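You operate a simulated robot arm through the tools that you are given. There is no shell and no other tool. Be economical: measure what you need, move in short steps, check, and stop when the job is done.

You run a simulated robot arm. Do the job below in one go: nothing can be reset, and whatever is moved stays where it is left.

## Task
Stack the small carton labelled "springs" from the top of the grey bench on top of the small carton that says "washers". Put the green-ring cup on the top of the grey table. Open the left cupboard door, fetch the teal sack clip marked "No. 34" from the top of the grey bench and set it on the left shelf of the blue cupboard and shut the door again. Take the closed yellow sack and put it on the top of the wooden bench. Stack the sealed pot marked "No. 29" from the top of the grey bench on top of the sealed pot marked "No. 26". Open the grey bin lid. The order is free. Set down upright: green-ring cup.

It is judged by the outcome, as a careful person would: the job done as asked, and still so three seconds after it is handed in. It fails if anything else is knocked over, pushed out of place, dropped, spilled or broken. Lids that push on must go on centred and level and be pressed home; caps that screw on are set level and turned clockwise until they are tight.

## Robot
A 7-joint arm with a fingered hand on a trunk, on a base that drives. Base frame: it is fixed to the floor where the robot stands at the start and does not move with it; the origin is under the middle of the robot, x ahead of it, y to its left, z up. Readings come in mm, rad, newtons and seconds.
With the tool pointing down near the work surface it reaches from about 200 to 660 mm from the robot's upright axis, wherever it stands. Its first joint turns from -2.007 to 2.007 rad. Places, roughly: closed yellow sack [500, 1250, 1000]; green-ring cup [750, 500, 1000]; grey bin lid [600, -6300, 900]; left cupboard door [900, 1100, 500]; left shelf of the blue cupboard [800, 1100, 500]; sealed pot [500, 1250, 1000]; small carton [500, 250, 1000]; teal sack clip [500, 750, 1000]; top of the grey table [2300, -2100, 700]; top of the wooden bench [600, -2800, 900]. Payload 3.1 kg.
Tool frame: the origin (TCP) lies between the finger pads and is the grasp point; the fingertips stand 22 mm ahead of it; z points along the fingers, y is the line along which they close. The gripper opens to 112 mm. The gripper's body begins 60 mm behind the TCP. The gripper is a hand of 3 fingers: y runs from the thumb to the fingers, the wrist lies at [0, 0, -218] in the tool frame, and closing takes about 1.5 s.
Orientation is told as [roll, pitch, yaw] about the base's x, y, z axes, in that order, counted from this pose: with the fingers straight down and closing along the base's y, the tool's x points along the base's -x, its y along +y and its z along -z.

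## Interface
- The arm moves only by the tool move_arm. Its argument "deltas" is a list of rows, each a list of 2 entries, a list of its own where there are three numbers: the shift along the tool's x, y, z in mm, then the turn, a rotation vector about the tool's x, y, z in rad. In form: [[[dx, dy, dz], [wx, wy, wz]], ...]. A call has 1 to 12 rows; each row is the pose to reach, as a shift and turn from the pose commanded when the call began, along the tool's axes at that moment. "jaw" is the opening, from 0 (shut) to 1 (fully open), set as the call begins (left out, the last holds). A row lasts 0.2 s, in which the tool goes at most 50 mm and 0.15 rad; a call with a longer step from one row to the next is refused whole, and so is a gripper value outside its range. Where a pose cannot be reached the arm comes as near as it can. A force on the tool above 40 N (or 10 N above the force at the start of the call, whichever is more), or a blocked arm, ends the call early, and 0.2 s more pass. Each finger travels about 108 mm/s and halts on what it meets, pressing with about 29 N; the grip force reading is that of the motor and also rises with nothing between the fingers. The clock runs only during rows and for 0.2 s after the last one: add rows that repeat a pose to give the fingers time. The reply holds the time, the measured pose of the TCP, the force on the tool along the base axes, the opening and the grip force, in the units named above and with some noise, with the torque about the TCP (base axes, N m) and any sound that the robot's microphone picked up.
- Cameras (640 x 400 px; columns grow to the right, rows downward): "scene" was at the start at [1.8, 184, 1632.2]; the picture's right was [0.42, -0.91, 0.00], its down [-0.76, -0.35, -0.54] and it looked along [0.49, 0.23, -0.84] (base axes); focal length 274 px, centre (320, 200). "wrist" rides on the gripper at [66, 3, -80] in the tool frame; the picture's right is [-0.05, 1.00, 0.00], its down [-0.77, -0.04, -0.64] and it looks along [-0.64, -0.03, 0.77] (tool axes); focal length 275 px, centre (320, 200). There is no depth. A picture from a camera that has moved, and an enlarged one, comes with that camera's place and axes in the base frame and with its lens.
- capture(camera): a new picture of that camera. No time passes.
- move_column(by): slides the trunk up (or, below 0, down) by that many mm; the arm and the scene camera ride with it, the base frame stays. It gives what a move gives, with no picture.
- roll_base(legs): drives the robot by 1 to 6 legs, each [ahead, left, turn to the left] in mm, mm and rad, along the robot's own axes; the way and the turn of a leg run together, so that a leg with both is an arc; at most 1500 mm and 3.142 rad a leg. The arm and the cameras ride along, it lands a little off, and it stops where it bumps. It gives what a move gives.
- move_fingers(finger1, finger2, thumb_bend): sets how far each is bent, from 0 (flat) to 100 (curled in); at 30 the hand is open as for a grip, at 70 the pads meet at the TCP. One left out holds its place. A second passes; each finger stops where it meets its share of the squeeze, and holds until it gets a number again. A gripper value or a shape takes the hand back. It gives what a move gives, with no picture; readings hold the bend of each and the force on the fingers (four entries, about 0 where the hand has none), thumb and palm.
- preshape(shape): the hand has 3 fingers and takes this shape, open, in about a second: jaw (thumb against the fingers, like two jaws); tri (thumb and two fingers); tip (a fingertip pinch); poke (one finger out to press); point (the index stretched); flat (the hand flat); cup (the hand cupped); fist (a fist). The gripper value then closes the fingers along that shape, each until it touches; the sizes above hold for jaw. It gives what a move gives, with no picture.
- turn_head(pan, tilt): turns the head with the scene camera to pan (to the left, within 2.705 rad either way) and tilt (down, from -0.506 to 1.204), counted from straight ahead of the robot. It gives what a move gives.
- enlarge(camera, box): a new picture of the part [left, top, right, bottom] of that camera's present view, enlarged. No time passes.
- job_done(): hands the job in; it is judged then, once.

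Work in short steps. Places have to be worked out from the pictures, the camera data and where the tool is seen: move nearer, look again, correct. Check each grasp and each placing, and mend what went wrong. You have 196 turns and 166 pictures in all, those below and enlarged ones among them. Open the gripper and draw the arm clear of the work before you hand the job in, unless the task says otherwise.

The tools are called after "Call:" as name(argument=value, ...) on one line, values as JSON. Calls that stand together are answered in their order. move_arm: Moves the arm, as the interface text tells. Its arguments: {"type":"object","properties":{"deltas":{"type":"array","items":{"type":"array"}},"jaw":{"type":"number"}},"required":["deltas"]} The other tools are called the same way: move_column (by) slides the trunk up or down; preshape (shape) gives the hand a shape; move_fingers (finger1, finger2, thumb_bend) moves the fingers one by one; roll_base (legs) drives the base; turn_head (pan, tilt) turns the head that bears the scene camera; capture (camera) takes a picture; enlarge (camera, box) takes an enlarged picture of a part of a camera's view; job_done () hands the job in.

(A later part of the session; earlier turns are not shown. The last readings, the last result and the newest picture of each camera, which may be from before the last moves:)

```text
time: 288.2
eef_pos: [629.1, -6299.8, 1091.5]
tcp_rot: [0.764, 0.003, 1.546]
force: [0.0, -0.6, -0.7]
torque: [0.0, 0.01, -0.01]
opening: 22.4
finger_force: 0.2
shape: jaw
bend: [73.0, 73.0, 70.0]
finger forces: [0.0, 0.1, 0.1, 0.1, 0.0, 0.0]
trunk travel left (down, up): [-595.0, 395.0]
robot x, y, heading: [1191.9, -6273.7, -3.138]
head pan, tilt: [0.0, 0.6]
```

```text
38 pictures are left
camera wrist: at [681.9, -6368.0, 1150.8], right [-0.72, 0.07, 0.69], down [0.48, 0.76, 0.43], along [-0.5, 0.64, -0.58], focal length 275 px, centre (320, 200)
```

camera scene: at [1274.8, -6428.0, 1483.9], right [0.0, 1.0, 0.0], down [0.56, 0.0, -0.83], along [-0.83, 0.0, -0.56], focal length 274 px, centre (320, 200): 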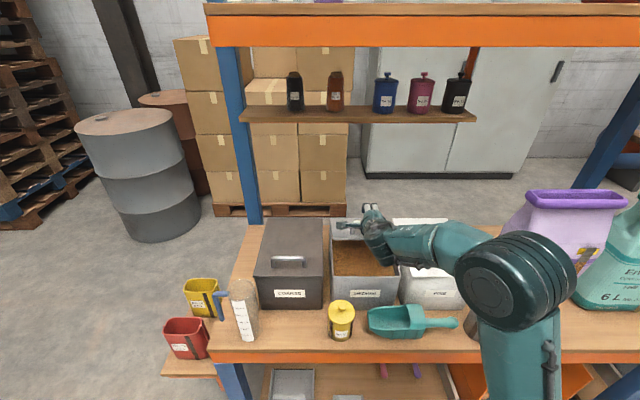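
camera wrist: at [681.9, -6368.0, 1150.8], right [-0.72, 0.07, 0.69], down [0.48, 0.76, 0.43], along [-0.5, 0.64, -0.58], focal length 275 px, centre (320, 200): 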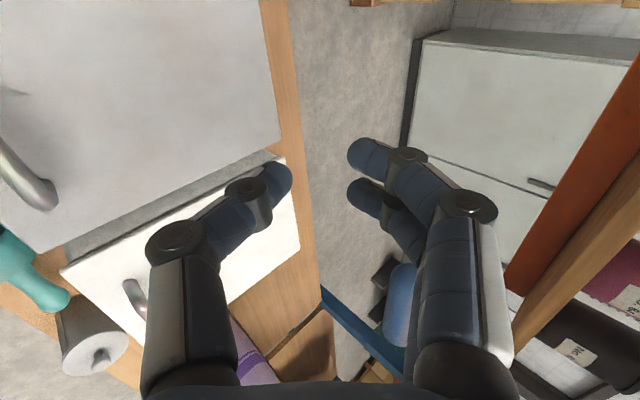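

The thumb slipped off because it wasn't deep enough. I go back, insert fully to the bar, and pinch it this time.

Call:
move_arm(deltas=[[[0, -37, -10], [-0.09, 0, 0]], [[0, -74, -20], [-0.18, 0, 0]], [[0, -110, -30], [-0.27, 0, 0]], [[0, -146, -40], [-0.36, 0, 0]], [[0, -181, -47], [-0.454, 0, 0]], [[0, -205, -18], [-0.454, 0, 0]], [[0, -229, 10], [-0.454, 0, 0]], [[0, -229, 10], [-0.454, 0, 0]]])

Call:
move_arm(deltas=[[[0, 0, 15], [0, 0, 0]], [[0, 0, 30], [0, 0, 0]], [[0, 0, 43], [0, 0, 0]], [[0, 0, 43], [0, 0, 0]]])

Call:
capture(camera="wrist")

```text
time: 290.0
eef_pos: [786.2, -6300.8, 927.8]
tcp_rot: [1.222, 0.003, 1.548]
force: [0.4, -0.2, 0.6]
torque: [-0.01, 0.0, -0.04]
opening: 22.2
finger_force: 0.0
shape: jaw
bend: [73.0, 73.0, 70.0]
finger forces: [0.0, 0.0, 0.0, 0.0, 0.0, 0.1]
trunk travel left (down, up): [-595.0, 395.0]
robot x, y, heading: [1191.3, -6276.5, -3.138]
head pan, tilt: [0.0, 0.6]
```

```text
time: 291.0
eef_pos: [745.6, -6304.0, 913.2]
tcp_rot: [1.221, 0.003, 1.548]
force: [0.4, 0.3, 0.1]
torque: [0.01, 0.02, -0.02]
opening: 22.3
finger_force: 0.1
shape: jaw
bend: [73.0, 73.0, 70.0]
finger forces: [0.0, 0.1, 0.0, 0.0, 0.0, 0.0]
trunk travel left (down, up): [-595.0, 395.0]
robot x, y, heading: [1193.6, -6275.6, -3.141]
head pan, tilt: [0.0, 0.6]
```

```text
37 pictures are left
camera wrist: at [819.9, -6371.6, 943.1], right [-0.34, 0.06, 0.94], down [0.63, 0.76, 0.18], along [-0.7, 0.65, -0.29], focal length 275 px, centre (320, 200)
```

wrist: 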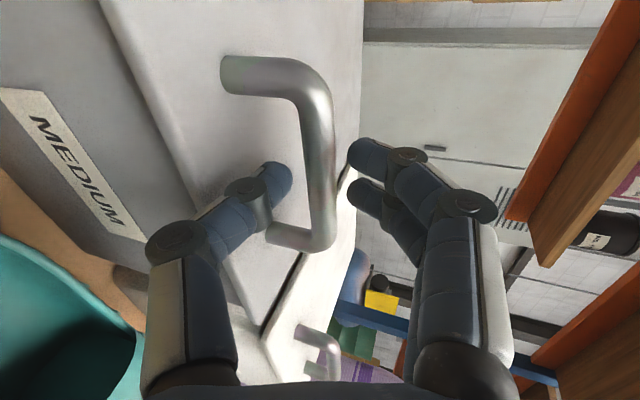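

The bar is well inside. I pinch it, then lift along the arc to ~50°.

Call:
move_arm(deltas=[[[0, 0, 0], [0, 0, 0]], [[0, 0, 0], [0, 0, 0]], [[0, 0, 0], [0, 0, 0]], [[0, 0, 0], [0, 0, 0]]], jaw=0)

Call:
move_arm(deltas=[[[0, 21, -3], [0, 0, 0]], [[0, 43, -4], [0.04, 0, 0]], [[0, 64, -4], [0.09, 0, 0]], [[0, 85, -2], [0.15, 0, 0]], [[0, 107, 3], [0.23, 0, 0]], [[0, 127, 9], [0.31, 0, 0]], [[0, 147, 17], [0.38, 0, 0]], [[0, 166, 26], [0.454, 0, 0]], [[0, 185, 38], [0.52, 0, 0]], [[0, 202, 50], [0.59, 0, 0]]])

Call:
capture(camera="wrist")

```text
time: 292.0
eef_pos: [748.5, -6304.4, 914.4]
tcp_rot: [1.225, 0.003, 1.548]
force: [6.9, -0.3, 3.4]
torque: [0.12, 0.01, 0.02]
opening: 3.3
finger_force: 29.1
shape: jaw
bend: [71.0, 71.0, 70.0]
finger forces: [11.1, 11.6, 0.1, 0.1, 22.4, 0.1]
trunk travel left (down, up): [-595.0, 395.0]
robot x, y, heading: [1194.5, -6274.3, -3.139]
head pan, tilt: [0.0, 0.6]
```

```text
time: 294.2
eef_pos: [630.5, -6303.5, 1085.2]
tcp_rot: [0.63, 0.004, 1.548]
force: [0.2, -0.1, 1.1]
torque: [0.01, 0.04, -0.02]
opening: 0.1
finger_force: 29.0
shape: jaw
bend: [74.0, 74.0, 79.0]
finger forces: [0.0, 0.0, 0.1, 0.0, 0.0, 0.1]
trunk travel left (down, up): [-595.0, 395.0]
robot x, y, heading: [1191.2, -6275.5, -3.137]
head pan, tilt: [0.0, 0.6]
```

```text
36 pictures are left
camera wrist: at [673.4, -6369.7, 1150.8], right [-0.81, 0.07, 0.59], down [0.42, 0.76, 0.49], along [-0.42, 0.64, -0.64], focal length 275 px, centre (320, 200)
```

wrist: 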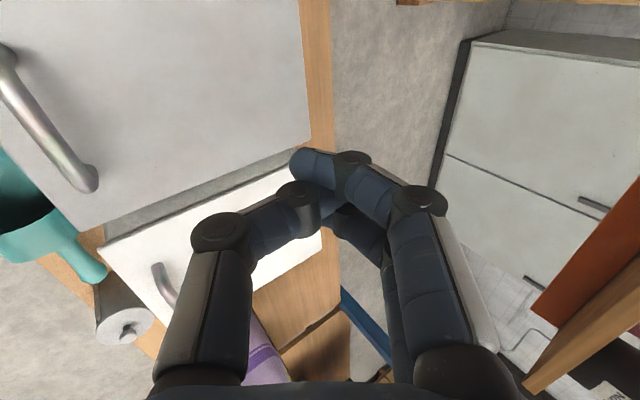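

The bar was squeezed out — it sits ~15 mm further in than the pads. I return and insert ~15 mm deeper before pinching.

Call:
move_arm(deltas=[[[0, -36, -5], [-0.1, 0, 0]], [[0, -72, -10], [-0.21, 0, 0]], [[0, -108, -15], [-0.33, 0, 0]], [[0, -144, -20], [-0.46, 0, 0]], [[0, -180, -26], [-0.594, 0, 0]], [[0, -200, 5], [-0.594, 0, 0]], [[0, -217, 35], [-0.594, 0, 0]], [[0, -217, 35], [-0.594, 0, 0]]], jaw=0.2)

Call:
move_arm(deltas=[[[0, 0, 15], [0, 0, 0]], [[0, 0, 30], [0, 0, 0]], [[0, 0, 45], [0, 0, 0]], [[0, 0, 58], [0, 0, 0]], [[0, 0, 58], [0, 0, 0]]])

Call:
move_arm(deltas=[[[0, 0, 0], [0, 0, 0]], [[0, 0, 0], [0, 0, 0]], [[0, 0, 0], [0, 0, 0]], [[0, 0, 0], [0, 0, 0]]], jaw=0)

Call:
capture(camera="wrist")

```text
time: 296.0
eef_pos: [784.2, -6301.6, 929.9]
tcp_rot: [1.226, 0.004, 1.548]
force: [0.1, 0.3, 0.0]
torque: [0.01, 0.01, 0.04]
opening: 22.3
finger_force: 0.1
shape: jaw
bend: [73.0, 73.0, 70.0]
finger forces: [0.0, 0.0, 0.1, 0.1, 0.0, 0.0]
trunk travel left (down, up): [-595.0, 395.0]
robot x, y, heading: [1192.3, -6278.7, -3.139]
head pan, tilt: [0.0, 0.6]
```

```text
time: 297.2
eef_pos: [730.9, -6303.4, 908.8]
tcp_rot: [1.226, 0.002, 1.548]
force: [-0.2, -0.3, -0.1]
torque: [0.02, 0.03, 0.01]
opening: 22.5
finger_force: 0.1
shape: jaw
bend: [73.0, 73.0, 70.0]
finger forces: [0.0, 0.0, 0.1, 0.1, 0.1, 0.0]
trunk travel left (down, up): [-595.0, 395.0]
robot x, y, heading: [1193.3, -6272.1, -3.143]
head pan, tilt: [0.0, 0.6]
```

```text
time: 298.2
eef_pos: [728.8, -6303.4, 907.1]
tcp_rot: [1.221, 0.003, 1.546]
force: [-13.3, -1.4, -3.8]
torque: [0.01, 0.05, -0.02]
opening: 0.2
finger_force: 28.8
shape: jaw
bend: [67.0, 68.0, 73.0]
finger forces: [12.1, 11.9, 0.0, 0.0, 23.4, 0.1]
trunk travel left (down, up): [-595.0, 395.0]
robot x, y, heading: [1194.2, -6273.0, -3.138]
head pan, tilt: [0.0, 0.6]
```

```text
35 pictures are left
camera wrist: at [802.0, -6370.8, 937.3], right [-0.34, 0.06, 0.94], down [0.63, 0.76, 0.18], along [-0.7, 0.65, -0.29], focal length 275 px, centre (320, 200)
```

wrist: 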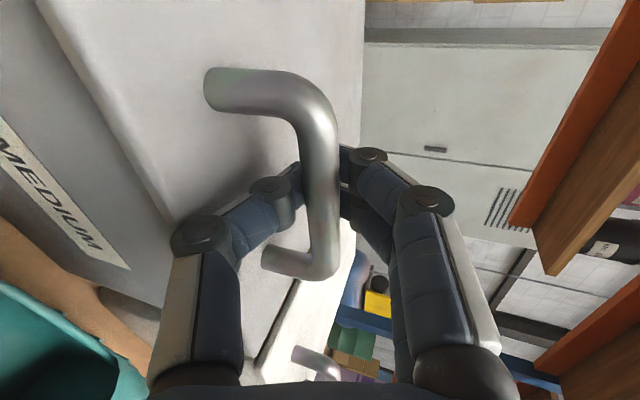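

Now the fingers close behind the bar, so it is trapped. I lift along the arc to ~50°.

Call:
move_arm(deltas=[[[0, 21, -3], [0, 0, 0]], [[0, 42, -4], [0.04, 0, 0]], [[0, 63, -4], [0.09, 0, 0]], [[0, 84, -2], [0.15, 0, 0]], [[0, 105, 3], [0.23, 0, 0]], [[0, 124, 9], [0.31, 0, 0]], [[0, 143, 17], [0.38, 0, 0]], [[0, 161, 26], [0.454, 0, 0]], [[0, 179, 38], [0.52, 0, 0]], [[0, 196, 50], [0.59, 0, 0]]])

Call:
capture(camera="wrist")

```text
time: 300.4
eef_pos: [616.2, -6303.8, 1072.9]
tcp_rot: [0.628, 0.002, 1.549]
force: [2.7, -11.7, -15.4]
torque: [-0.13, -2.22, -0.36]
opening: 0.0
finger_force: 28.7
shape: jaw
bend: [63.0, 64.0, 66.0]
finger forces: [15.4, 15.3, 0.0, 0.0, 94.3, 0.0]
trunk travel left (down, up): [-595.0, 395.0]
robot x, y, heading: [1194.6, -6277.6, -3.133]
head pan, tilt: [0.0, 0.6]
```

```text
34 pictures are left
camera wrist: at [659.7, -6370.0, 1139.5], right [-0.81, 0.07, 0.59], down [0.42, 0.76, 0.49], along [-0.41, 0.64, -0.64], focal length 275 px, centre (320, 200)
```

wrist: 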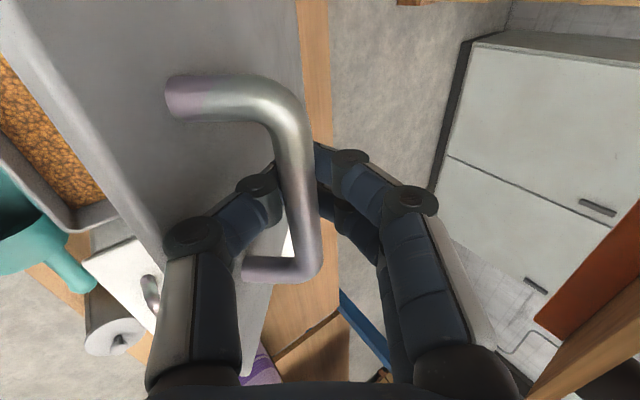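

The lid is rising; the thumb is squeezed hard. I relax the grip slightly and back off a few mm to unload before going on.

Call:
move_arm(deltas=[[[0, 2, -3], [0, 0, 0]], [[0, 3, -6], [0, 0, 0]], [[0, 3, -6], [0, 0, 0]]], jaw=0.12)

Call:
capture(camera="scene")

```text
time: 301.2
eef_pos: [618.1, -6298.6, 1082.3]
tcp_rot: [0.638, 0.002, 1.548]
force: [0.9, 0.5, -2.3]
torque: [-0.01, -0.2, 0.09]
opening: 14.0
finger_force: 0.1
shape: jaw
bend: [72.0, 72.0, 69.0]
finger forces: [0.1, 0.0, 0.1, 0.1, 11.5, 0.1]
trunk travel left (down, up): [-595.0, 395.0]
robot x, y, heading: [1194.6, -6277.0, -3.139]
head pan, tilt: [0.0, 0.6]
```

```text
33 pictures are left
camera scene: at [1163.9, -6426.8, 1484.1], right [0.0, 1.0, 0.0], down [0.57, 0.0, -0.82], along [-0.82, 0.0, -0.57], focal length 274 px, centre (320, 200)
```

scene: 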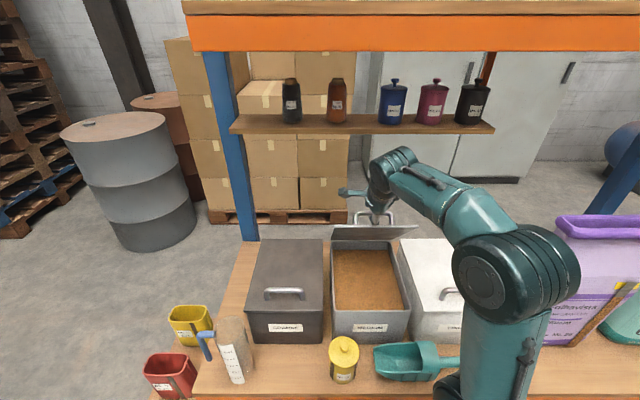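

Unloaded, and the lid is at ≈50–60°. I continue along the arc toward ~80°.

Call:
move_arm(deltas=[[[0, 20.5, 4], [0.06, 0, 0]], [[0, 41.7, 8.5], [0.115, 0, 0]], [[0, 62.5, 14], [0.17, 0, 0]], [[0, 83, 20.5], [0.22, 0, 0]], [[0, 102, 30], [0.255, 0, 0]], [[0, 120.5, 39], [0.29, 0, 0]]])

Call:
capture(camera="wrist")

```text
time: 302.6
eef_pos: [547.3, -6302.1, 1095.4]
tcp_rot: [0.351, 0.0, 1.547]
force: [2.2, 3.4, 3.5]
torque: [0.06, -0.4, 0.1]
opening: 15.1
finger_force: 0.0
shape: jaw
bend: [72.0, 72.0, 70.0]
finger forces: [0.1, 0.0, 0.0, 0.0, 13.9, 0.0]
out of reach, approached as far as the arm can: row 4, 5, 6
trunk travel left (down, up): [-595.0, 395.0]
robot x, y, heading: [1192.8, -6276.3, -3.138]
head pan, tilt: [0.0, 0.6]
```

```text
32 pictures are left
camera wrist: at [570.6, -6368.6, 1172.0], right [-0.94, 0.07, 0.34], down [0.27, 0.77, 0.58], along [-0.22, 0.64, -0.74], focal length 275 px, centre (320, 200)
```

wrist: 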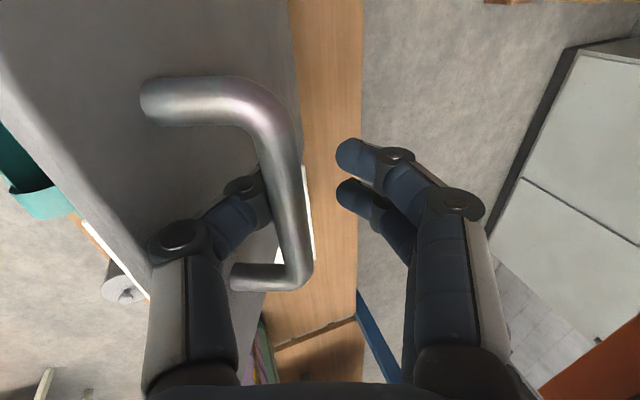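

At the arm's reach limit with the lid at ≈66°. I roll the base forward 35 mm at a time, which pushes the bar on, and raise the hand between.

Call:
roll_base(legs=[[35, 0, 0]])

Call:
move_arm(deltas=[[[0, 0, -8], [0, 0, 0]], [[0, 0, -14], [0, 0, 0]]])

Call:
roll_base(legs=[[35, 0, 0]])

Call:
capture(camera="wrist")

```text
time: 303.4
eef_pos: [512.7, -6301.0, 1095.1]
tcp_rot: [0.349, 0.004, 1.549]
force: [-0.6, -0.5, -8.1]
torque: [0.01, 0.07, -0.03]
opening: 13.8
finger_force: 0.1
shape: jaw
bend: [72.0, 72.0, 70.0]
finger forces: [0.0, 0.0, 0.1, 0.0, 15.4, 0.0]
trunk travel left (down, up): [-595.0, 395.0]
robot x, y, heading: [1160.5, -6279.4, -3.14]
head pan, tilt: [0.0, 0.6]
```

```text
time: 304.1
eef_pos: [521.6, -6300.8, 1106.8]
tcp_rot: [0.346, 0.001, 1.548]
force: [-1.7, 0.0, -15.7]
torque: [-0.01, 0.1, -0.01]
opening: 13.8
finger_force: 0.1
shape: jaw
bend: [72.0, 72.0, 66.0]
finger forces: [0.0, 0.0, 0.0, 0.0, 23.7, 0.1]
out of reach, approached as far as the arm can: row 2
trunk travel left (down, up): [-595.0, 395.0]
robot x, y, heading: [1158.3, -6278.8, -3.14]
head pan, tilt: [0.0, 0.6]
```

```text
time: 305.0
eef_pos: [506.0, -6299.6, 1109.8]
tcp_rot: [0.35, 0.003, 1.546]
force: [1.7, 0.0, -7.1]
torque: [0.03, -0.39, 0.02]
opening: 15.8
finger_force: 0.0
shape: jaw
bend: [72.0, 72.0, 65.0]
finger forces: [0.0, 0.0, 0.0, 0.0, 31.0, 0.1]
trunk travel left (down, up): [-595.0, 395.0]
robot x, y, heading: [1138.9, -6274.6, -3.138]
head pan, tilt: [0.0, 0.6]
stopped in leg 1: the robot was blocked; the commanded pose is now the measured one
```

```text
31 pictures are left
camera wrist: at [528.3, -6367.4, 1186.2], right [-0.94, 0.07, 0.34], down [0.27, 0.77, 0.58], along [-0.22, 0.64, -0.74], focal length 275 px, centre (320, 200)
```

wrist: 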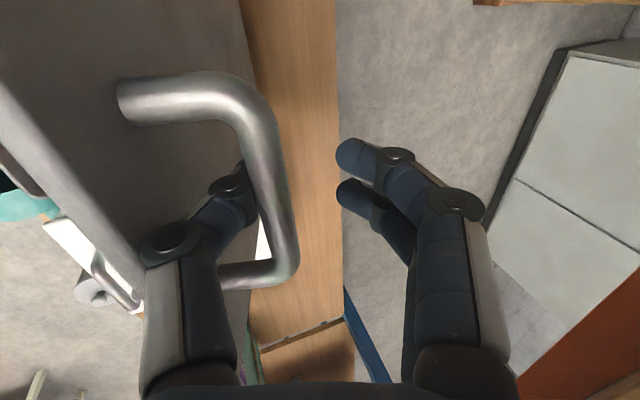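

Blocked at x≈1139 with the lid at ≈73°; the limit is the arm's height, so the trunk must come up. I ease the thumb, then raise the trunk in 18 mm steps while lowering the arm equally.

Call:
move_arm(deltas=[[[0, -5, 2], [0, 0, 0]], [[0, -5, 2], [0, 0, 0]]])

Call:
move_column(by=18)

Call:
move_arm(deltas=[[[0, -6, 17], [0, 0, 0]], [[0, -6, 17], [0, 0, 0]]])

Call:
move_column(by=18)

Call:
move_arm(deltas=[[[0, -6, 17], [0, 0, 0]], [[0, -6, 17], [0, 0, 0]]])

Call:
capture(camera="wrist")

```text
time: 305.6
eef_pos: [509.9, -6301.7, 1108.2]
tcp_rot: [0.355, 0.004, 1.549]
force: [1.9, -0.1, -2.9]
torque: [0.0, -0.47, -0.02]
opening: 15.9
finger_force: 0.2
shape: jaw
bend: [72.0, 72.0, 66.0]
finger forces: [0.0, 0.0, 0.0, 0.1, 29.6, 0.0]
trunk travel left (down, up): [-595.0, 395.0]
robot x, y, heading: [1143.9, -6274.2, -3.138]
head pan, tilt: [0.0, 0.6]
```

```text
time: 306.2
eef_pos: [510.7, -6300.7, 1128.6]
tcp_rot: [0.361, 0.004, 1.549]
force: [3.3, 0.6, 11.9]
torque: [-0.05, -0.46, 0.02]
opening: 13.6
finger_force: 0.0
shape: jaw
bend: [72.0, 72.0, 70.0]
finger forces: [0.1, 0.0, 0.0, 0.0, 14.2, 0.0]
trunk travel left (down, up): [-613.0, 377.0]
robot x, y, heading: [1138.1, -6276.9, -3.136]
head pan, tilt: [0.0, 0.6]
```

```text
time: 306.5
eef_pos: [511.2, -6305.6, 1127.7]
tcp_rot: [0.377, 0.004, 1.553]
force: [5.9, -6.3, 27.0]
torque: [-0.14, -1.1, -0.18]
opening: 14.8
finger_force: 0.1
shape: jaw
bend: [72.0, 72.0, 70.0]
finger forces: [0.0, 0.0, 0.1, 0.0, 34.0, 0.1]
trunk travel left (down, up): [-613.0, 377.0]
robot x, y, heading: [1139.7, -6276.8, -3.135]
head pan, tilt: [0.0, 0.6]
stopped in row 1: the force on the tool passed its limit at 43 N (the readings are from after the stop); the commanded pose is now the measured one
```

```text
time: 307.2
eef_pos: [508.5, -6302.5, 1142.4]
tcp_rot: [0.369, 0.004, 1.55]
force: [0.4, -0.6, 0.2]
torque: [0.01, -0.03, -0.01]
opening: 13.1
finger_force: 0.1
shape: jaw
bend: [72.0, 72.0, 70.0]
finger forces: [0.0, 0.0, 0.1, 0.0, 0.0, 0.0]
trunk travel left (down, up): [-631.0, 359.0]
robot x, y, heading: [1140.7, -6281.2, -3.139]
head pan, tilt: [0.0, 0.6]
```

```text
time: 307.8
eef_pos: [508.9, -6301.1, 1125.8]
tcp_rot: [0.367, 0.003, 1.55]
force: [0.1, 0.0, -0.7]
torque: [-0.01, -0.02, 0.02]
opening: 13.5
finger_force: 0.0
shape: jaw
bend: [72.0, 72.0, 70.0]
finger forces: [0.0, 0.0, 0.0, 0.0, 0.1, 0.0]
trunk travel left (down, up): [-631.0, 359.0]
robot x, y, heading: [1142.6, -6277.0, -3.14]
head pan, tilt: [0.0, 0.6]
```

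```text
30 pictures are left
camera wrist: at [533.6, -6367.8, 1200.9], right [-0.93, 0.07, 0.36], down [0.28, 0.77, 0.58], along [-0.24, 0.64, -0.73], focal length 275 px, centre (320, 200)
```

wrist: 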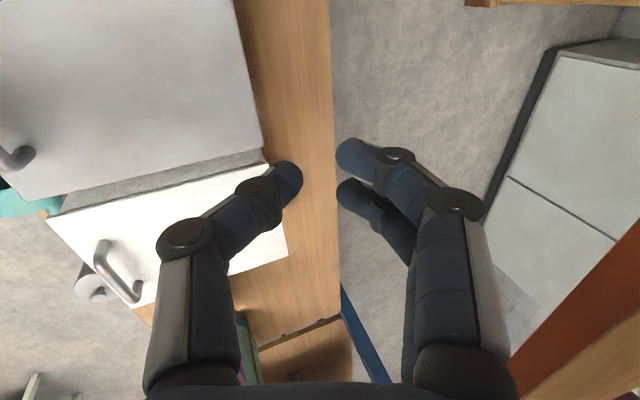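

It slipped off and the lid closed again. I'll redo it with the trunk higher so the whole arc is in reach: retract the hand, roll back 48 mm, raise the trunk 265 mm.

Call:
move_arm(deltas=[[[0, -35, 4], [-0.11, 0, 0]], [[0, -70, 8], [-0.22, 0, 0]], [[0, -105, 12], [-0.33, 0, 0]], [[0, -140, 16], [-0.44, 0, 0]], [[0, -175, 20], [-0.55, 0, 0]], [[0, -210, 24], [-0.66, 0, 0]], [[0, -245, 26], [-0.76, 0, 0]], [[0, -279, 28], [-0.855, 0, 0]]], jaw=0.2)

Call:
roll_base(legs=[[-48, 0, 0]])

Call:
move_column(by=265)

```text
time: 309.6
eef_pos: [746.4, -6313.3, 1001.6]
tcp_rot: [1.228, 0.002, 1.55]
force: [0.0, -0.8, 0.4]
torque: [0.01, -0.01, -0.02]
opening: 22.6
finger_force: 0.1
shape: jaw
bend: [73.0, 73.0, 70.0]
finger forces: [0.0, 0.1, 0.1, 0.0, 0.0, 0.0]
out of reach, approached as far as the arm can: row 3, 4, 5, 8
trunk travel left (down, up): [-631.0, 359.0]
robot x, y, heading: [1141.1, -6272.7, -3.144]
head pan, tilt: [0.0, 0.6]
```

```text
time: 310.5
eef_pos: [793.8, -6313.4, 1003.2]
tcp_rot: [1.224, 0.004, 1.55]
force: [0.1, -0.7, -0.2]
torque: [-0.02, -0.02, 0.0]
opening: 22.5
finger_force: 0.0
shape: jaw
bend: [73.0, 73.0, 70.0]
finger forces: [0.0, 0.1, 0.0, 0.0, 0.0, 0.1]
trunk travel left (down, up): [-631.0, 359.0]
robot x, y, heading: [1188.2, -6276.6, -3.137]
head pan, tilt: [0.0, 0.6]
```

```text
time: 313.2
eef_pos: [791.9, -6314.5, 1266.0]
tcp_rot: [1.223, 0.002, 1.55]
force: [-0.8, -0.6, -0.2]
torque: [-0.01, 0.0, -0.01]
opening: 22.2
finger_force: 0.1
shape: jaw
bend: [73.0, 73.0, 70.0]
finger forces: [0.0, 0.1, 0.1, 0.0, 0.1, 0.0]
trunk travel left (down, up): [-896.0, 94.0]
robot x, y, heading: [1184.3, -6275.2, -3.143]
head pan, tilt: [0.0, 0.6]
```

Call:
move_arm(deltas=[[[-2, -40, 15], [0, 0, 0]], [[-4, -80, 31], [0, 0, 0]], [[-6, -120, 46], [0, 0, 0]], [[-8, -160, 62], [0, 0, 0]], [[-9, -200, 78], [0, 0, 0]], [[-10, -240, 93], [0, 0, 0]], [[-11, -280, 109], [0, 0, 0]], [[-11, -313, 122], [0, 0, 0]], [[-11, -313, 122], [0, 0, 0]]])

Call:
capture(camera="wrist")

```text
time: 314.9
eef_pos: [699.3, -6286.6, 947.7]
tcp_rot: [1.245, 0.027, 1.56]
force: [18.5, -2.9, 25.6]
torque: [-0.09, -1.37, -0.01]
opening: 20.0
finger_force: 0.1
shape: jaw
bend: [73.0, 73.0, 70.0]
finger forces: [0.1, 0.1, 0.0, 0.0, 30.3, 0.0]
out of reach, approached as far as the arm can: row 1, 2, 3, 4, 5, 6, 7, 8
trunk travel left (down, up): [-896.0, 94.0]
robot x, y, heading: [1188.4, -6274.4, -3.137]
head pan, tilt: [0.0, 0.6]
stopped in row 8: the force on the tool passed its limit at 149 N (the readings are from after the stop); the commanded pose is now the measured one
```

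```text
29 pictures are left
camera wrist: at [774.0, -6353.4, 976.5], right [-0.32, 0.08, 0.94], down [0.62, 0.77, 0.15], along [-0.71, 0.64, -0.29], focal length 275 px, centre (320, 200)
```

wrist: 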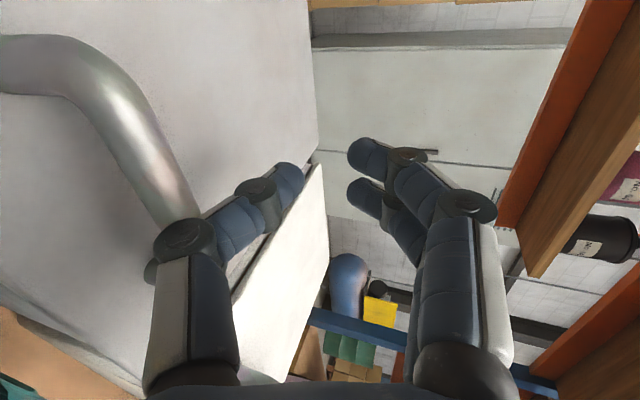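

The near range isn't reachable at that trunk height, and the thumb pressed on the handle. I lift off at once, roll back a little, and use a medium trunk height instead.

Call:
move_arm(deltas=[[[0, 30, -10], [0, 0, 0]], [[0, 65, -25], [0, 0, 0]], [[0, 105, -40], [0, 0, 0]], [[0, 145, -55], [0, 0, 0]], [[0, 180, -70], [0, 0, 0]]])

Call:
roll_base(legs=[[-35, 0, 0]])

Call:
move_arm(deltas=[[[5, -10, -30], [0, 0, 0]], [[10, -15, -50], [0, 0, 0]], [[16, -20, -70], [0, 0, 0]]])

Call:
move_column(by=-150)

Call:
capture(camera="scene")

```text
time: 316.1
eef_pos: [703.5, -6281.4, 1133.7]
tcp_rot: [1.233, 0.028, 1.562]
force: [-0.6, 0.3, 0.4]
torque: [0.01, -0.04, -0.01]
opening: 22.3
finger_force: 0.0
shape: jaw
bend: [73.0, 73.0, 70.0]
finger forces: [0.0, 0.1, 0.1, 0.1, 0.1, 0.1]
out of reach, approached as far as the arm can: row 1, 2, 3, 4
trunk travel left (down, up): [-896.0, 94.0]
robot x, y, heading: [1186.4, -6273.2, -3.139]
head pan, tilt: [0.0, 0.6]
```

```text
time: 316.9
eef_pos: [735.7, -6280.9, 1131.8]
tcp_rot: [1.233, 0.026, 1.561]
force: [-0.9, 0.4, 0.1]
torque: [0.01, 0.03, 0.0]
opening: 22.3
finger_force: 0.1
shape: jaw
bend: [73.0, 73.0, 70.0]
finger forces: [0.0, 0.0, 0.0, 0.0, 0.1, 0.0]
trunk travel left (down, up): [-896.0, 94.0]
robot x, y, heading: [1222.0, -6277.8, -3.139]
head pan, tilt: [0.0, 0.6]
```

```text
time: 317.7
eef_pos: [765.9, -6288.7, 1163.0]
tcp_rot: [1.229, 0.047, 1.565]
force: [-0.4, -0.5, -0.3]
torque: [-0.02, -0.02, -0.01]
opening: 22.3
finger_force: 0.1
shape: jaw
bend: [73.0, 73.0, 70.0]
finger forces: [0.0, 0.1, 0.0, 0.0, 0.1, 0.0]
out of reach, approached as far as the arm can: row 1, 2, 3
trunk travel left (down, up): [-896.0, 94.0]
robot x, y, heading: [1222.0, -6273.8, -3.136]
head pan, tilt: [0.0, 0.6]
```

```text
time: 319.5
eef_pos: [766.4, -6289.4, 1012.3]
tcp_rot: [1.227, 0.043, 1.564]
force: [-0.4, -0.1, -0.5]
torque: [0.0, 0.02, 0.02]
opening: 22.4
finger_force: 0.2
shape: jaw
bend: [73.0, 73.0, 70.0]
finger forces: [0.1, 0.0, 0.1, 0.0, 0.0, 0.0]
trunk travel left (down, up): [-746.0, 244.0]
robot x, y, heading: [1224.9, -6276.6, -3.144]
head pan, tilt: [0.0, 0.6]
```

```text
28 pictures are left
camera scene: at [1193.1, -6427.2, 1635.0], right [0.0, 1.0, 0.0], down [0.56, 0.0, -0.83], along [-0.83, 0.0, -0.56], focal length 274 px, centre (320, 200)
```

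scene: 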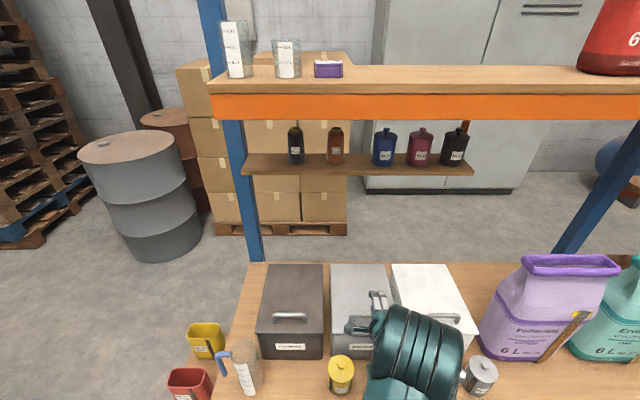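

All is undisturbed. I go to the pre-insertion pose in front of the bar.

Call:
move_arm(deltas=[[[5, -10, -17], [0, 0, -0.015]], [[10, -40, -5], [0, 0, -0.03]], [[14, -65, 3], [0, 0, -0.043]], [[14, -83, 11], [0, 0, -0.043]], [[14, -83, 11], [0, 0, -0.043]]])

Call:
capture(camera="wrist")

```text
time: 320.7
eef_pos: [733.4, -6296.2, 945.4]
tcp_rot: [1.218, 0.04, 1.593]
force: [0.3, 0.1, 0.1]
torque: [0.0, 0.01, 0.01]
opening: 22.3
finger_force: 0.1
shape: jaw
bend: [73.0, 73.0, 70.0]
finger forces: [0.0, 0.1, 0.0, 0.0, 0.0, 0.0]
out of reach, approached as far as the arm can: row 1, 2, 3, 4, 5
trunk travel left (down, up): [-746.0, 244.0]
robot x, y, heading: [1222.3, -6275.5, -3.137]
head pan, tilt: [0.0, 0.6]
```

```text
27 pictures are left
camera wrist: at [808.7, -6359.3, 977.8], right [-0.35, 0.08, 0.94], down [0.59, 0.79, 0.15], along [-0.73, 0.61, -0.32], focal length 275 px, centre (320, 200)
```

wrist: 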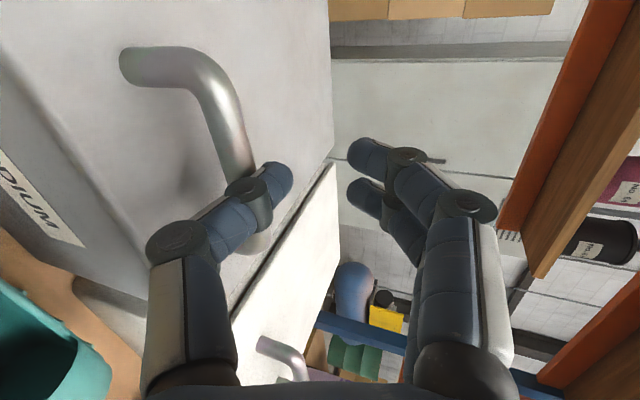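

Still too close for this trunk height. I roll back 70 mm (later I'll roll forward while the lid swings), and take the pre-insertion pose.

Call:
move_arm(deltas=[[[0, 25, -8], [0, 0, 0]], [[0, 50, -17], [0, 0, 0]]])

Call:
roll_base(legs=[[-75, 0, 0]])

```text
time: 321.3
eef_pos: [736.0, -6293.3, 999.7]
tcp_rot: [1.226, 0.011, 1.578]
force: [-0.5, -0.2, 0.1]
torque: [0.04, 0.01, -0.01]
opening: 22.2
finger_force: 0.0
shape: jaw
bend: [73.0, 73.0, 70.0]
finger forces: [0.0, 0.0, 0.0, 0.1, 0.0, 0.0]
out of reach, approached as far as the arm can: row 1
trunk travel left (down, up): [-746.0, 244.0]
robot x, y, heading: [1219.8, -6273.9, -3.14]
head pan, tilt: [0.0, 0.6]
```

```text
time: 322.3
eef_pos: [810.4, -6294.7, 999.3]
tcp_rot: [1.226, 0.01, 1.582]
force: [0.3, 0.1, 0.2]
torque: [0.0, 0.01, 0.0]
opening: 22.0
finger_force: 0.0
shape: jaw
bend: [73.0, 73.0, 70.0]
finger forces: [0.1, 0.1, 0.0, 0.0, 0.0, 0.1]
trunk travel left (down, up): [-746.0, 244.0]
robot x, y, heading: [1296.5, -6276.2, -3.136]
head pan, tilt: [0.0, 0.6]
```

Call:
move_arm(deltas=[[[3, -18, 15], [0, -0.01, 0]], [[6, -37, 31], [0, -0.02, 0]], [[8, -56, 46], [0, -0.032, 0]], [[8, -56, 46], [0, -0.032, 0]]])

Call:
move_arm(deltas=[[[0, 0, 15], [0, 0, 0]], [[0, 0, 30], [0, 0, 0]], [[0, 0, 45], [0, 0, 0]], [[0, 0, 60], [0, 0, 0]], [[0, 0, 60], [0, 0, 0]]])

Call:
capture(camera="wrist")

```text
time: 323.3
eef_pos: [773.0, -6285.0, 936.0]
tcp_rot: [1.223, 0.013, 1.542]
force: [0.1, 0.3, -0.1]
torque: [0.01, -0.02, 0.0]
opening: 22.3
finger_force: 0.1
shape: jaw
bend: [73.0, 73.0, 70.0]
finger forces: [0.1, 0.0, 0.0, 0.1, 0.0, 0.0]
out of reach, approached as far as the arm can: row 1, 2, 3, 4
trunk travel left (down, up): [-746.0, 244.0]
robot x, y, heading: [1298.9, -6276.7, -3.14]
head pan, tilt: [0.0, 0.6]
```

```text
time: 324.5
eef_pos: [719.0, -6292.1, 916.2]
tcp_rot: [1.229, 0.001, 1.551]
force: [0.0, 1.0, -1.5]
torque: [0.02, -0.03, 0.03]
opening: 22.2
finger_force: 0.0
shape: jaw
bend: [73.0, 73.0, 70.0]
finger forces: [0.0, 0.1, 0.1, 0.0, 0.8, 0.1]
trunk travel left (down, up): [-746.0, 244.0]
robot x, y, heading: [1296.6, -6273.7, -3.138]
head pan, tilt: [0.0, 0.6]
```

```text
26 pictures are left
camera wrist: at [791.5, -6359.3, 945.5], right [-0.33, 0.05, 0.94], down [0.63, 0.76, 0.18], along [-0.7, 0.65, -0.29], focal length 275 px, centre (320, 200)
```

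wrist: 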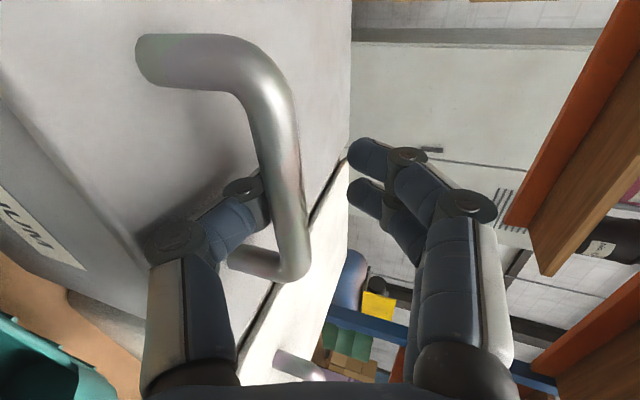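

The thumb is well under the bar. I close nearly fully to trap it and lift along the arc to ~50°.

Call:
move_arm(deltas=[[[3, 0, 0], [0, 0, 0]], [[3, 0, 0], [0, 0, 0]], [[3, 0, 0], [0, 0, 0]]], jaw=0.04)

Call:
move_arm(deltas=[[[0, 21, -4], [0, 0, 0]], [[0, 42, -6], [0.04, 0, 0]], [[0, 62, -7], [0.09, 0, 0]], [[0, 82, -6], [0.15, 0, 0]], [[0, 102, -2], [0.22, 0, 0]], [[0, 120, 3], [0.29, 0, 0]], [[0, 138, 11], [0.36, 0, 0]], [[0, 155, 20], [0.43, 0, 0]], [[0, 172, 31], [0.5, 0, 0]], [[0, 189, 43], [0.57, 0, 0]]])

Call:
capture(camera="wrist")

```text
time: 325.3
eef_pos: [715.5, -6294.1, 913.6]
tcp_rot: [1.226, -0.001, 1.55]
force: [-0.2, 0.5, -0.2]
torque: [0.06, -0.01, 0.04]
opening: 4.9
finger_force: 0.0
shape: jaw
bend: [71.0, 71.0, 70.0]
finger forces: [0.0, 0.1, 0.0, 0.0, 1.3, 0.0]
trunk travel left (down, up): [-746.0, 244.0]
robot x, y, heading: [1294.3, -6276.8, -3.14]
head pan, tilt: [0.0, 0.6]
```

```text
time: 327.5
eef_pos: [626.9, -6285.9, 1065.0]
tcp_rot: [0.775, -0.008, 1.538]
force: [2.4, 12.2, -1.3]
torque: [0.25, -0.34, 0.24]
opening: 5.3
finger_force: 0.1
shape: jaw
bend: [71.0, 71.0, 66.0]
finger forces: [0.0, 0.0, 0.0, 0.0, 24.4, 0.0]
out of reach, approached as far as the arm can: row 9, 10
trunk travel left (down, up): [-746.0, 244.0]
robot x, y, heading: [1297.1, -6277.7, -3.141]
head pan, tilt: [0.0, 0.6]
```

```text
25 pictures are left
camera wrist: at [678.5, -6353.2, 1122.6], right [-0.71, 0.06, 0.7], down [0.5, 0.75, 0.44], along [-0.5, 0.66, -0.57], focal length 275 px, centre (320, 200)
```

wrist: 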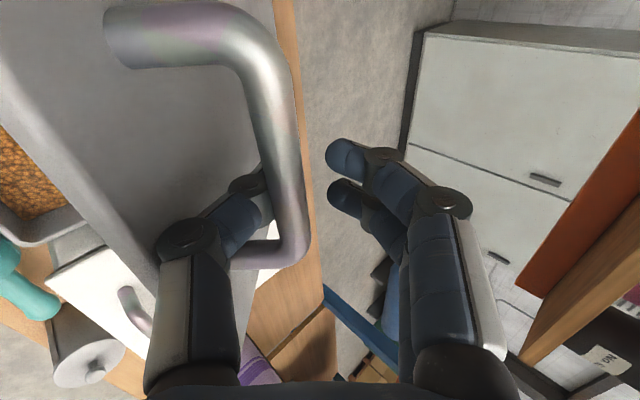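

The lid is at ≈48°, the thumb deep under the bar, the arm at its limit. I now alternate short forward rolls with small raising/pitching moves.

Call:
roll_base(legs=[[30, 0, 0]])

Call:
move_arm(deltas=[[[4, 6, -6], [0.07, 0, 0]], [[6, 12, -13], [0.14, 0, 0]], [[6, 12, -13], [0.14, 0, 0]]])

Call:
roll_base(legs=[[32, 0, 0]])

Call:
move_arm(deltas=[[[0, 4, -5], [0.05, 0, 0]], [[0, 8, -11], [0.1, 0, 0]], [[0, 8, -11], [0.1, 0, 0]]])

Call:
roll_base(legs=[[33, 0, 0]])

Call:
capture(camera="wrist")

```text
time: 328.4
eef_pos: [597.5, -6291.5, 1065.0]
tcp_rot: [0.776, -0.006, 1.546]
force: [0.8, 0.0, -0.9]
torque: [-0.01, 0.01, 0.0]
opening: 5.3
finger_force: 0.0
shape: jaw
bend: [71.0, 71.0, 70.0]
finger forces: [0.1, 0.0, 0.0, 0.0, 1.6, 0.1]
trunk travel left (down, up): [-746.0, 244.0]
robot x, y, heading: [1267.8, -6272.4, -3.14]
head pan, tilt: [0.0, 0.6]
```

```text
time: 329.1
eef_pos: [579.3, -6283.6, 1077.6]
tcp_rot: [0.762, -0.042, 1.51]
force: [-2.1, -5.1, -6.6]
torque: [-0.06, 0.09, -0.16]
opening: 4.8
finger_force: 0.0
shape: jaw
bend: [71.0, 71.0, 69.0]
finger forces: [0.1, 0.1, 0.1, 0.0, 10.3, 0.0]
out of reach, approached as far as the arm can: row 1, 2
trunk travel left (down, up): [-746.0, 244.0]
robot x, y, heading: [1267.0, -6276.4, -3.133]
head pan, tilt: [0.0, 0.6]
```

```text
time: 330.0
eef_pos: [548.7, -6280.8, 1078.2]
tcp_rot: [0.761, -0.041, 1.508]
force: [1.2, 0.3, 0.1]
torque: [0.02, 0.01, -0.01]
opening: 4.7
finger_force: 0.1
shape: jaw
bend: [71.0, 71.0, 70.0]
finger forces: [0.0, 0.1, 0.0, 0.0, 0.6, 0.0]
trunk travel left (down, up): [-746.0, 244.0]
robot x, y, heading: [1238.5, -6275.7, -3.138]
head pan, tilt: [0.0, 0.6]
```

```text
time: 330.8
eef_pos: [549.1, -6280.2, 1089.4]
tcp_rot: [0.659, -0.042, 1.506]
force: [-4.1, 3.8, -15.4]
torque: [0.03, 0.34, 0.08]
opening: 5.3
finger_force: 0.0
shape: jaw
bend: [71.0, 71.0, 68.0]
finger forces: [0.1, 0.1, 0.0, 0.0, 14.8, 0.1]
trunk travel left (down, up): [-746.0, 244.0]
robot x, y, heading: [1235.3, -6276.3, -3.141]
head pan, tilt: [0.0, 0.6]
```

```text
time: 331.6
eef_pos: [516.0, -6283.5, 1092.1]
tcp_rot: [0.662, -0.043, 1.509]
force: [-0.4, -1.4, -2.0]
torque: [-0.04, 0.08, -0.03]
opening: 5.2
finger_force: 0.1
shape: jaw
bend: [71.0, 71.0, 70.0]
finger forces: [0.0, 0.1, 0.1, 0.0, 2.6, 0.1]
trunk travel left (down, up): [-746.0, 244.0]
robot x, y, heading: [1205.4, -6275.7, -3.132]
head pan, tilt: [0.0, 0.6]
```

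```text
24 pictures are left
camera wrist: at [558.6, -6355.4, 1153.5], right [-0.78, 0.07, 0.62], down [0.47, 0.72, 0.51], along [-0.41, 0.69, -0.6], focal length 275 px, centre (320, 200)
```

wrist: 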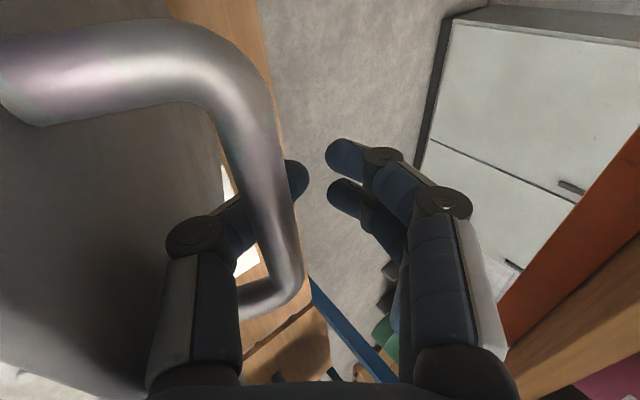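

The lid is at ≈73° with the bar secure. I keep rolling forward in two steps to carry it toward vertical.

Call:
roll_base(legs=[[30, 0, 0]])

Call:
roll_base(legs=[[30, 0, 0]])

Call:
capture(camera="wrist")

```text
time: 332.5
eef_pos: [484.6, -6284.0, 1092.3]
tcp_rot: [0.663, -0.043, 1.509]
force: [0.4, 0.4, -2.7]
torque: [0.02, 0.06, -0.05]
opening: 5.1
finger_force: 0.0
shape: jaw
bend: [71.0, 71.0, 70.0]
finger forces: [0.0, 0.0, 0.0, 0.0, 2.0, 0.1]
trunk travel left (down, up): [-746.0, 244.0]
robot x, y, heading: [1174.5, -6276.1, -3.133]
head pan, tilt: [0.0, 0.6]
```

```text
time: 333.3
eef_pos: [457.3, -6283.7, 1093.1]
tcp_rot: [0.664, -0.04, 1.511]
force: [1.2, 1.3, 6.5]
torque: [0.02, -0.67, 0.02]
opening: 5.7
finger_force: 0.0
shape: jaw
bend: [71.0, 71.0, 70.0]
finger forces: [0.0, 0.0, 0.0, 0.0, 5.6, 9.2]
trunk travel left (down, up): [-746.0, 244.0]
robot x, y, heading: [1144.6, -6275.5, -3.133]
head pan, tilt: [0.0, 0.6]
```

```text
23 pictures are left
camera wrist: at [499.9, -6355.4, 1155.0], right [-0.78, 0.07, 0.62], down [0.47, 0.72, 0.51], along [-0.41, 0.69, -0.6], focal length 275 px, centre (320, 200)
```

wrist: 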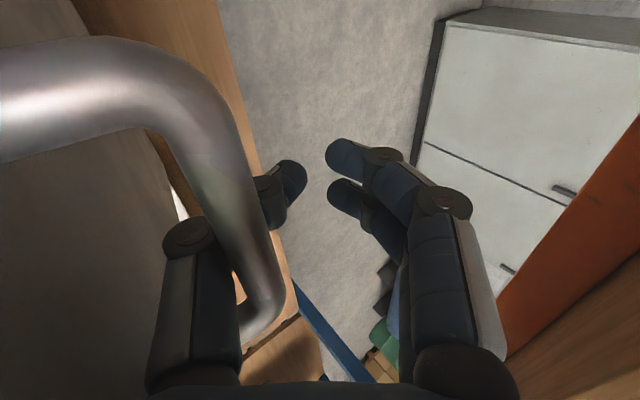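

The lid is at ≈85°. I try another short forward roll to take it past vertical.

Call:
roll_base(legs=[[22, 0, 0]])

Call:
move_arm(deltas=[[[0, 12, 9], [0, 0, 0]], [[0, 24, 18], [0, 0, 0]], [[0, 32, 24], [0, 0, 0]]])

Call:
capture(camera="scene")

```text
time: 334.1
eef_pos: [454.0, -6285.0, 1093.1]
tcp_rot: [0.663, -0.041, 1.51]
force: [1.0, 0.0, -1.0]
torque: [0.03, -0.28, -0.02]
opening: 6.0
finger_force: 0.1
shape: jaw
bend: [71.0, 71.0, 70.0]
finger forces: [0.0, 0.0, 0.1, 0.1, 8.2, 6.6]
trunk travel left (down, up): [-746.0, 244.0]
robot x, y, heading: [1142.7, -6276.6, -3.138]
head pan, tilt: [0.0, 0.6]
stopped in leg 1: the robot was blocked; the commanded pose is now the measured one
```

```text
time: 334.9
eef_pos: [415.6, -6283.6, 1094.1]
tcp_rot: [0.664, -0.044, 1.509]
force: [6.3, -5.7, -3.0]
torque: [0.11, -1.32, -0.26]
opening: 13.0
finger_force: 0.1
shape: jaw
bend: [71.0, 71.0, 70.0]
finger forces: [0.0, 0.0, 0.0, 0.1, 35.4, 28.0]
trunk travel left (down, up): [-746.0, 244.0]
robot x, y, heading: [1138.4, -6276.3, -3.136]
head pan, tilt: [0.0, 0.6]
```

```text
22 pictures are left
camera scene: at [1112.2, -6429.7, 1634.7], right [-0.01, 1.0, 0.0], down [0.56, 0.0, -0.83], along [-0.83, -0.01, -0.56], focal length 274 px, centre (320, 200)
```

scene: 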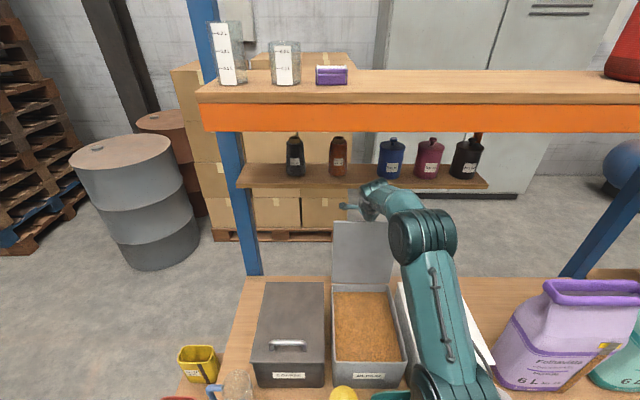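

The arm could still move: the lid is now at ≈94°. I push a little further while watching the force.

Call:
move_arm(deltas=[[[0, 8, 6], [0, 0, 0]], [[0, 16, 12], [0, 0, 0]], [[0, 20, 15], [0, 0, 0]]])

Call:
capture(camera="wrist")

```text
time: 335.7
eef_pos: [390.8, -6282.3, 1090.7]
tcp_rot: [0.659, -0.045, 1.509]
force: [13.7, -8.0, -22.4]
torque: [0.21, -0.65, -0.42]
opening: 27.5
finger_force: 0.0
shape: jaw
bend: [71.0, 71.0, 68.0]
finger forces: [0.0, 0.0, 0.0, 0.0, 59.0, 32.9]
trunk travel left (down, up): [-746.0, 244.0]
robot x, y, heading: [1139.7, -6278.0, -3.134]
head pan, tilt: [0.0, 0.6]
```

```text
21 pictures are left
camera wrist: at [433.2, -6354.9, 1153.1], right [-0.79, 0.07, 0.61], down [0.46, 0.72, 0.52], along [-0.41, 0.69, -0.6], focal length 275 px, centre (320, 200)
```

wrist: 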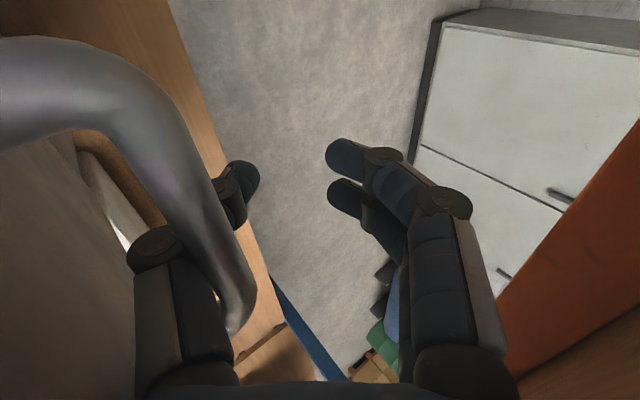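

The lid seems to be at its stop past vertical (thumb bending back). I unload slightly and slide the thumb out upward along its own direction.

Call:
move_arm(deltas=[[[0, -7, -6], [0, 0, 0]], [[0, -5, -22], [0, 0, 0]], [[0, -2, -42], [0, 0, 0]], [[0, 1, -64], [0, 0, 0]], [[0, 4, -88], [0, 0, 0]], [[0, 4, -105], [0, 0, 0]]])

Call:
capture(camera="scene")

```text
time: 336.2
eef_pos: [404.9, -6283.9, 1093.0]
tcp_rot: [0.646, -0.043, 1.508]
force: [8.3, -4.8, -14.8]
torque: [0.09, -0.34, -0.13]
opening: 15.3
finger_force: 0.1
shape: jaw
bend: [71.0, 71.0, 69.0]
finger forces: [0.1, 0.0, 0.0, 0.0, 38.2, 19.9]
trunk travel left (down, up): [-746.0, 244.0]
robot x, y, heading: [1144.5, -6273.2, -3.137]
head pan, tilt: [0.0, 0.6]
stopped in row 2: the force on the tool passed its limit at 44 N (the readings are from after the stop); the commanded pose is now the measured one
```

```text
20 pictures are left
camera scene: at [1112.7, -6428.7, 1635.1], right [-0.01, 1.0, 0.0], down [0.56, 0.0, -0.83], along [-0.83, -0.01, -0.56], focal length 274 px, centre (320, 200)
```

scene: 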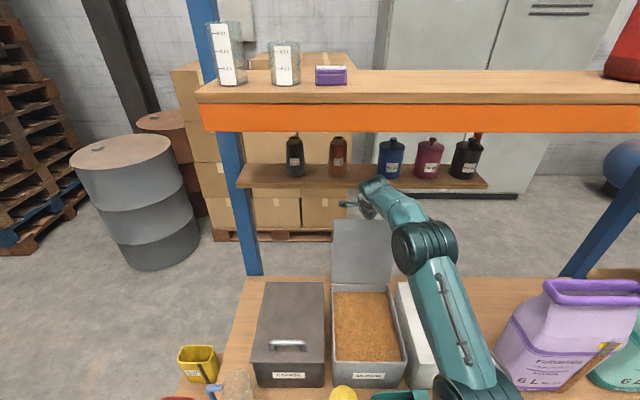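

The closed fingertips still trap the bar. I open the two fingers only (thumb stays) and then withdraw.

Call:
move_fingers(finger1=25, finger2=25)

Call:
move_arm(deltas=[[[0, 4, -12], [0, 0, 0]], [[0, 8, -28], [0, 0, 0]], [[0, 11, -48], [0, 0, 0]], [[0, 14, -70], [0, 0, 0]], [[0, 16, -95], [0, 0, 0]], [[0, 16, -110], [0, 0, 0]]])

Call:
capture(camera="scene")

```text
time: 337.2
eef_pos: [400.8, -6284.6, 1092.1]
tcp_rot: [0.649, -0.045, 1.511]
force: [10.4, -5.8, -25.6]
torque: [0.16, -0.05, -0.29]
opening: 81.8
finger_force: 35.8
shape: fingers
bend: [25.0, 25.0, 68.0]
finger forces: [0.0, 0.0, 0.0, 0.1, 49.4, 21.6]
trunk travel left (down, up): [-746.0, 244.0]
robot x, y, heading: [1141.5, -6273.8, -3.132]
head pan, tilt: [0.0, 0.6]
```

```text
time: 337.5
eef_pos: [407.1, -6283.2, 1092.3]
tcp_rot: [0.634, -0.045, 1.51]
force: [8.2, -2.8, -18.2]
torque: [0.08, -0.01, -0.1]
opening: 78.6
finger_force: 25.9
shape: fingers
bend: [25.0, 25.0, 69.0]
finger forces: [0.0, 0.0, 0.0, 0.0, 35.6, 15.3]
trunk travel left (down, up): [-746.0, 244.0]
robot x, y, heading: [1139.1, -6273.0, -3.136]
head pan, tilt: [0.0, 0.6]
stopped in row 1: the force on the tool passed its limit at 48 N (the readings are from after the stop); the commanded pose is now the measured one
```

```text
19 pictures are left
camera scene: at [1112.0, -6428.5, 1635.1], right [-0.01, 1.0, 0.0], down [0.56, 0.0, -0.83], along [-0.83, -0.01, -0.56], focal length 274 px, centre (320, 200)
```

scene: 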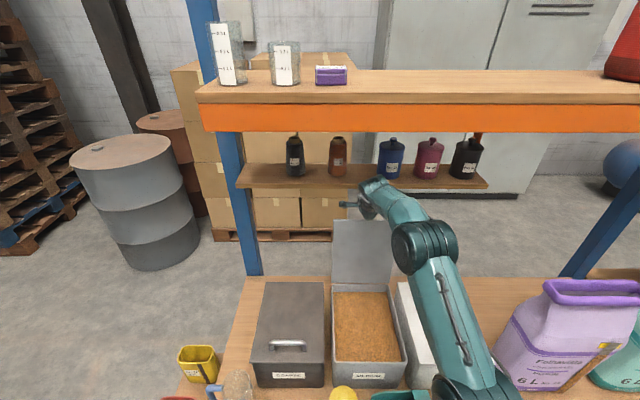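

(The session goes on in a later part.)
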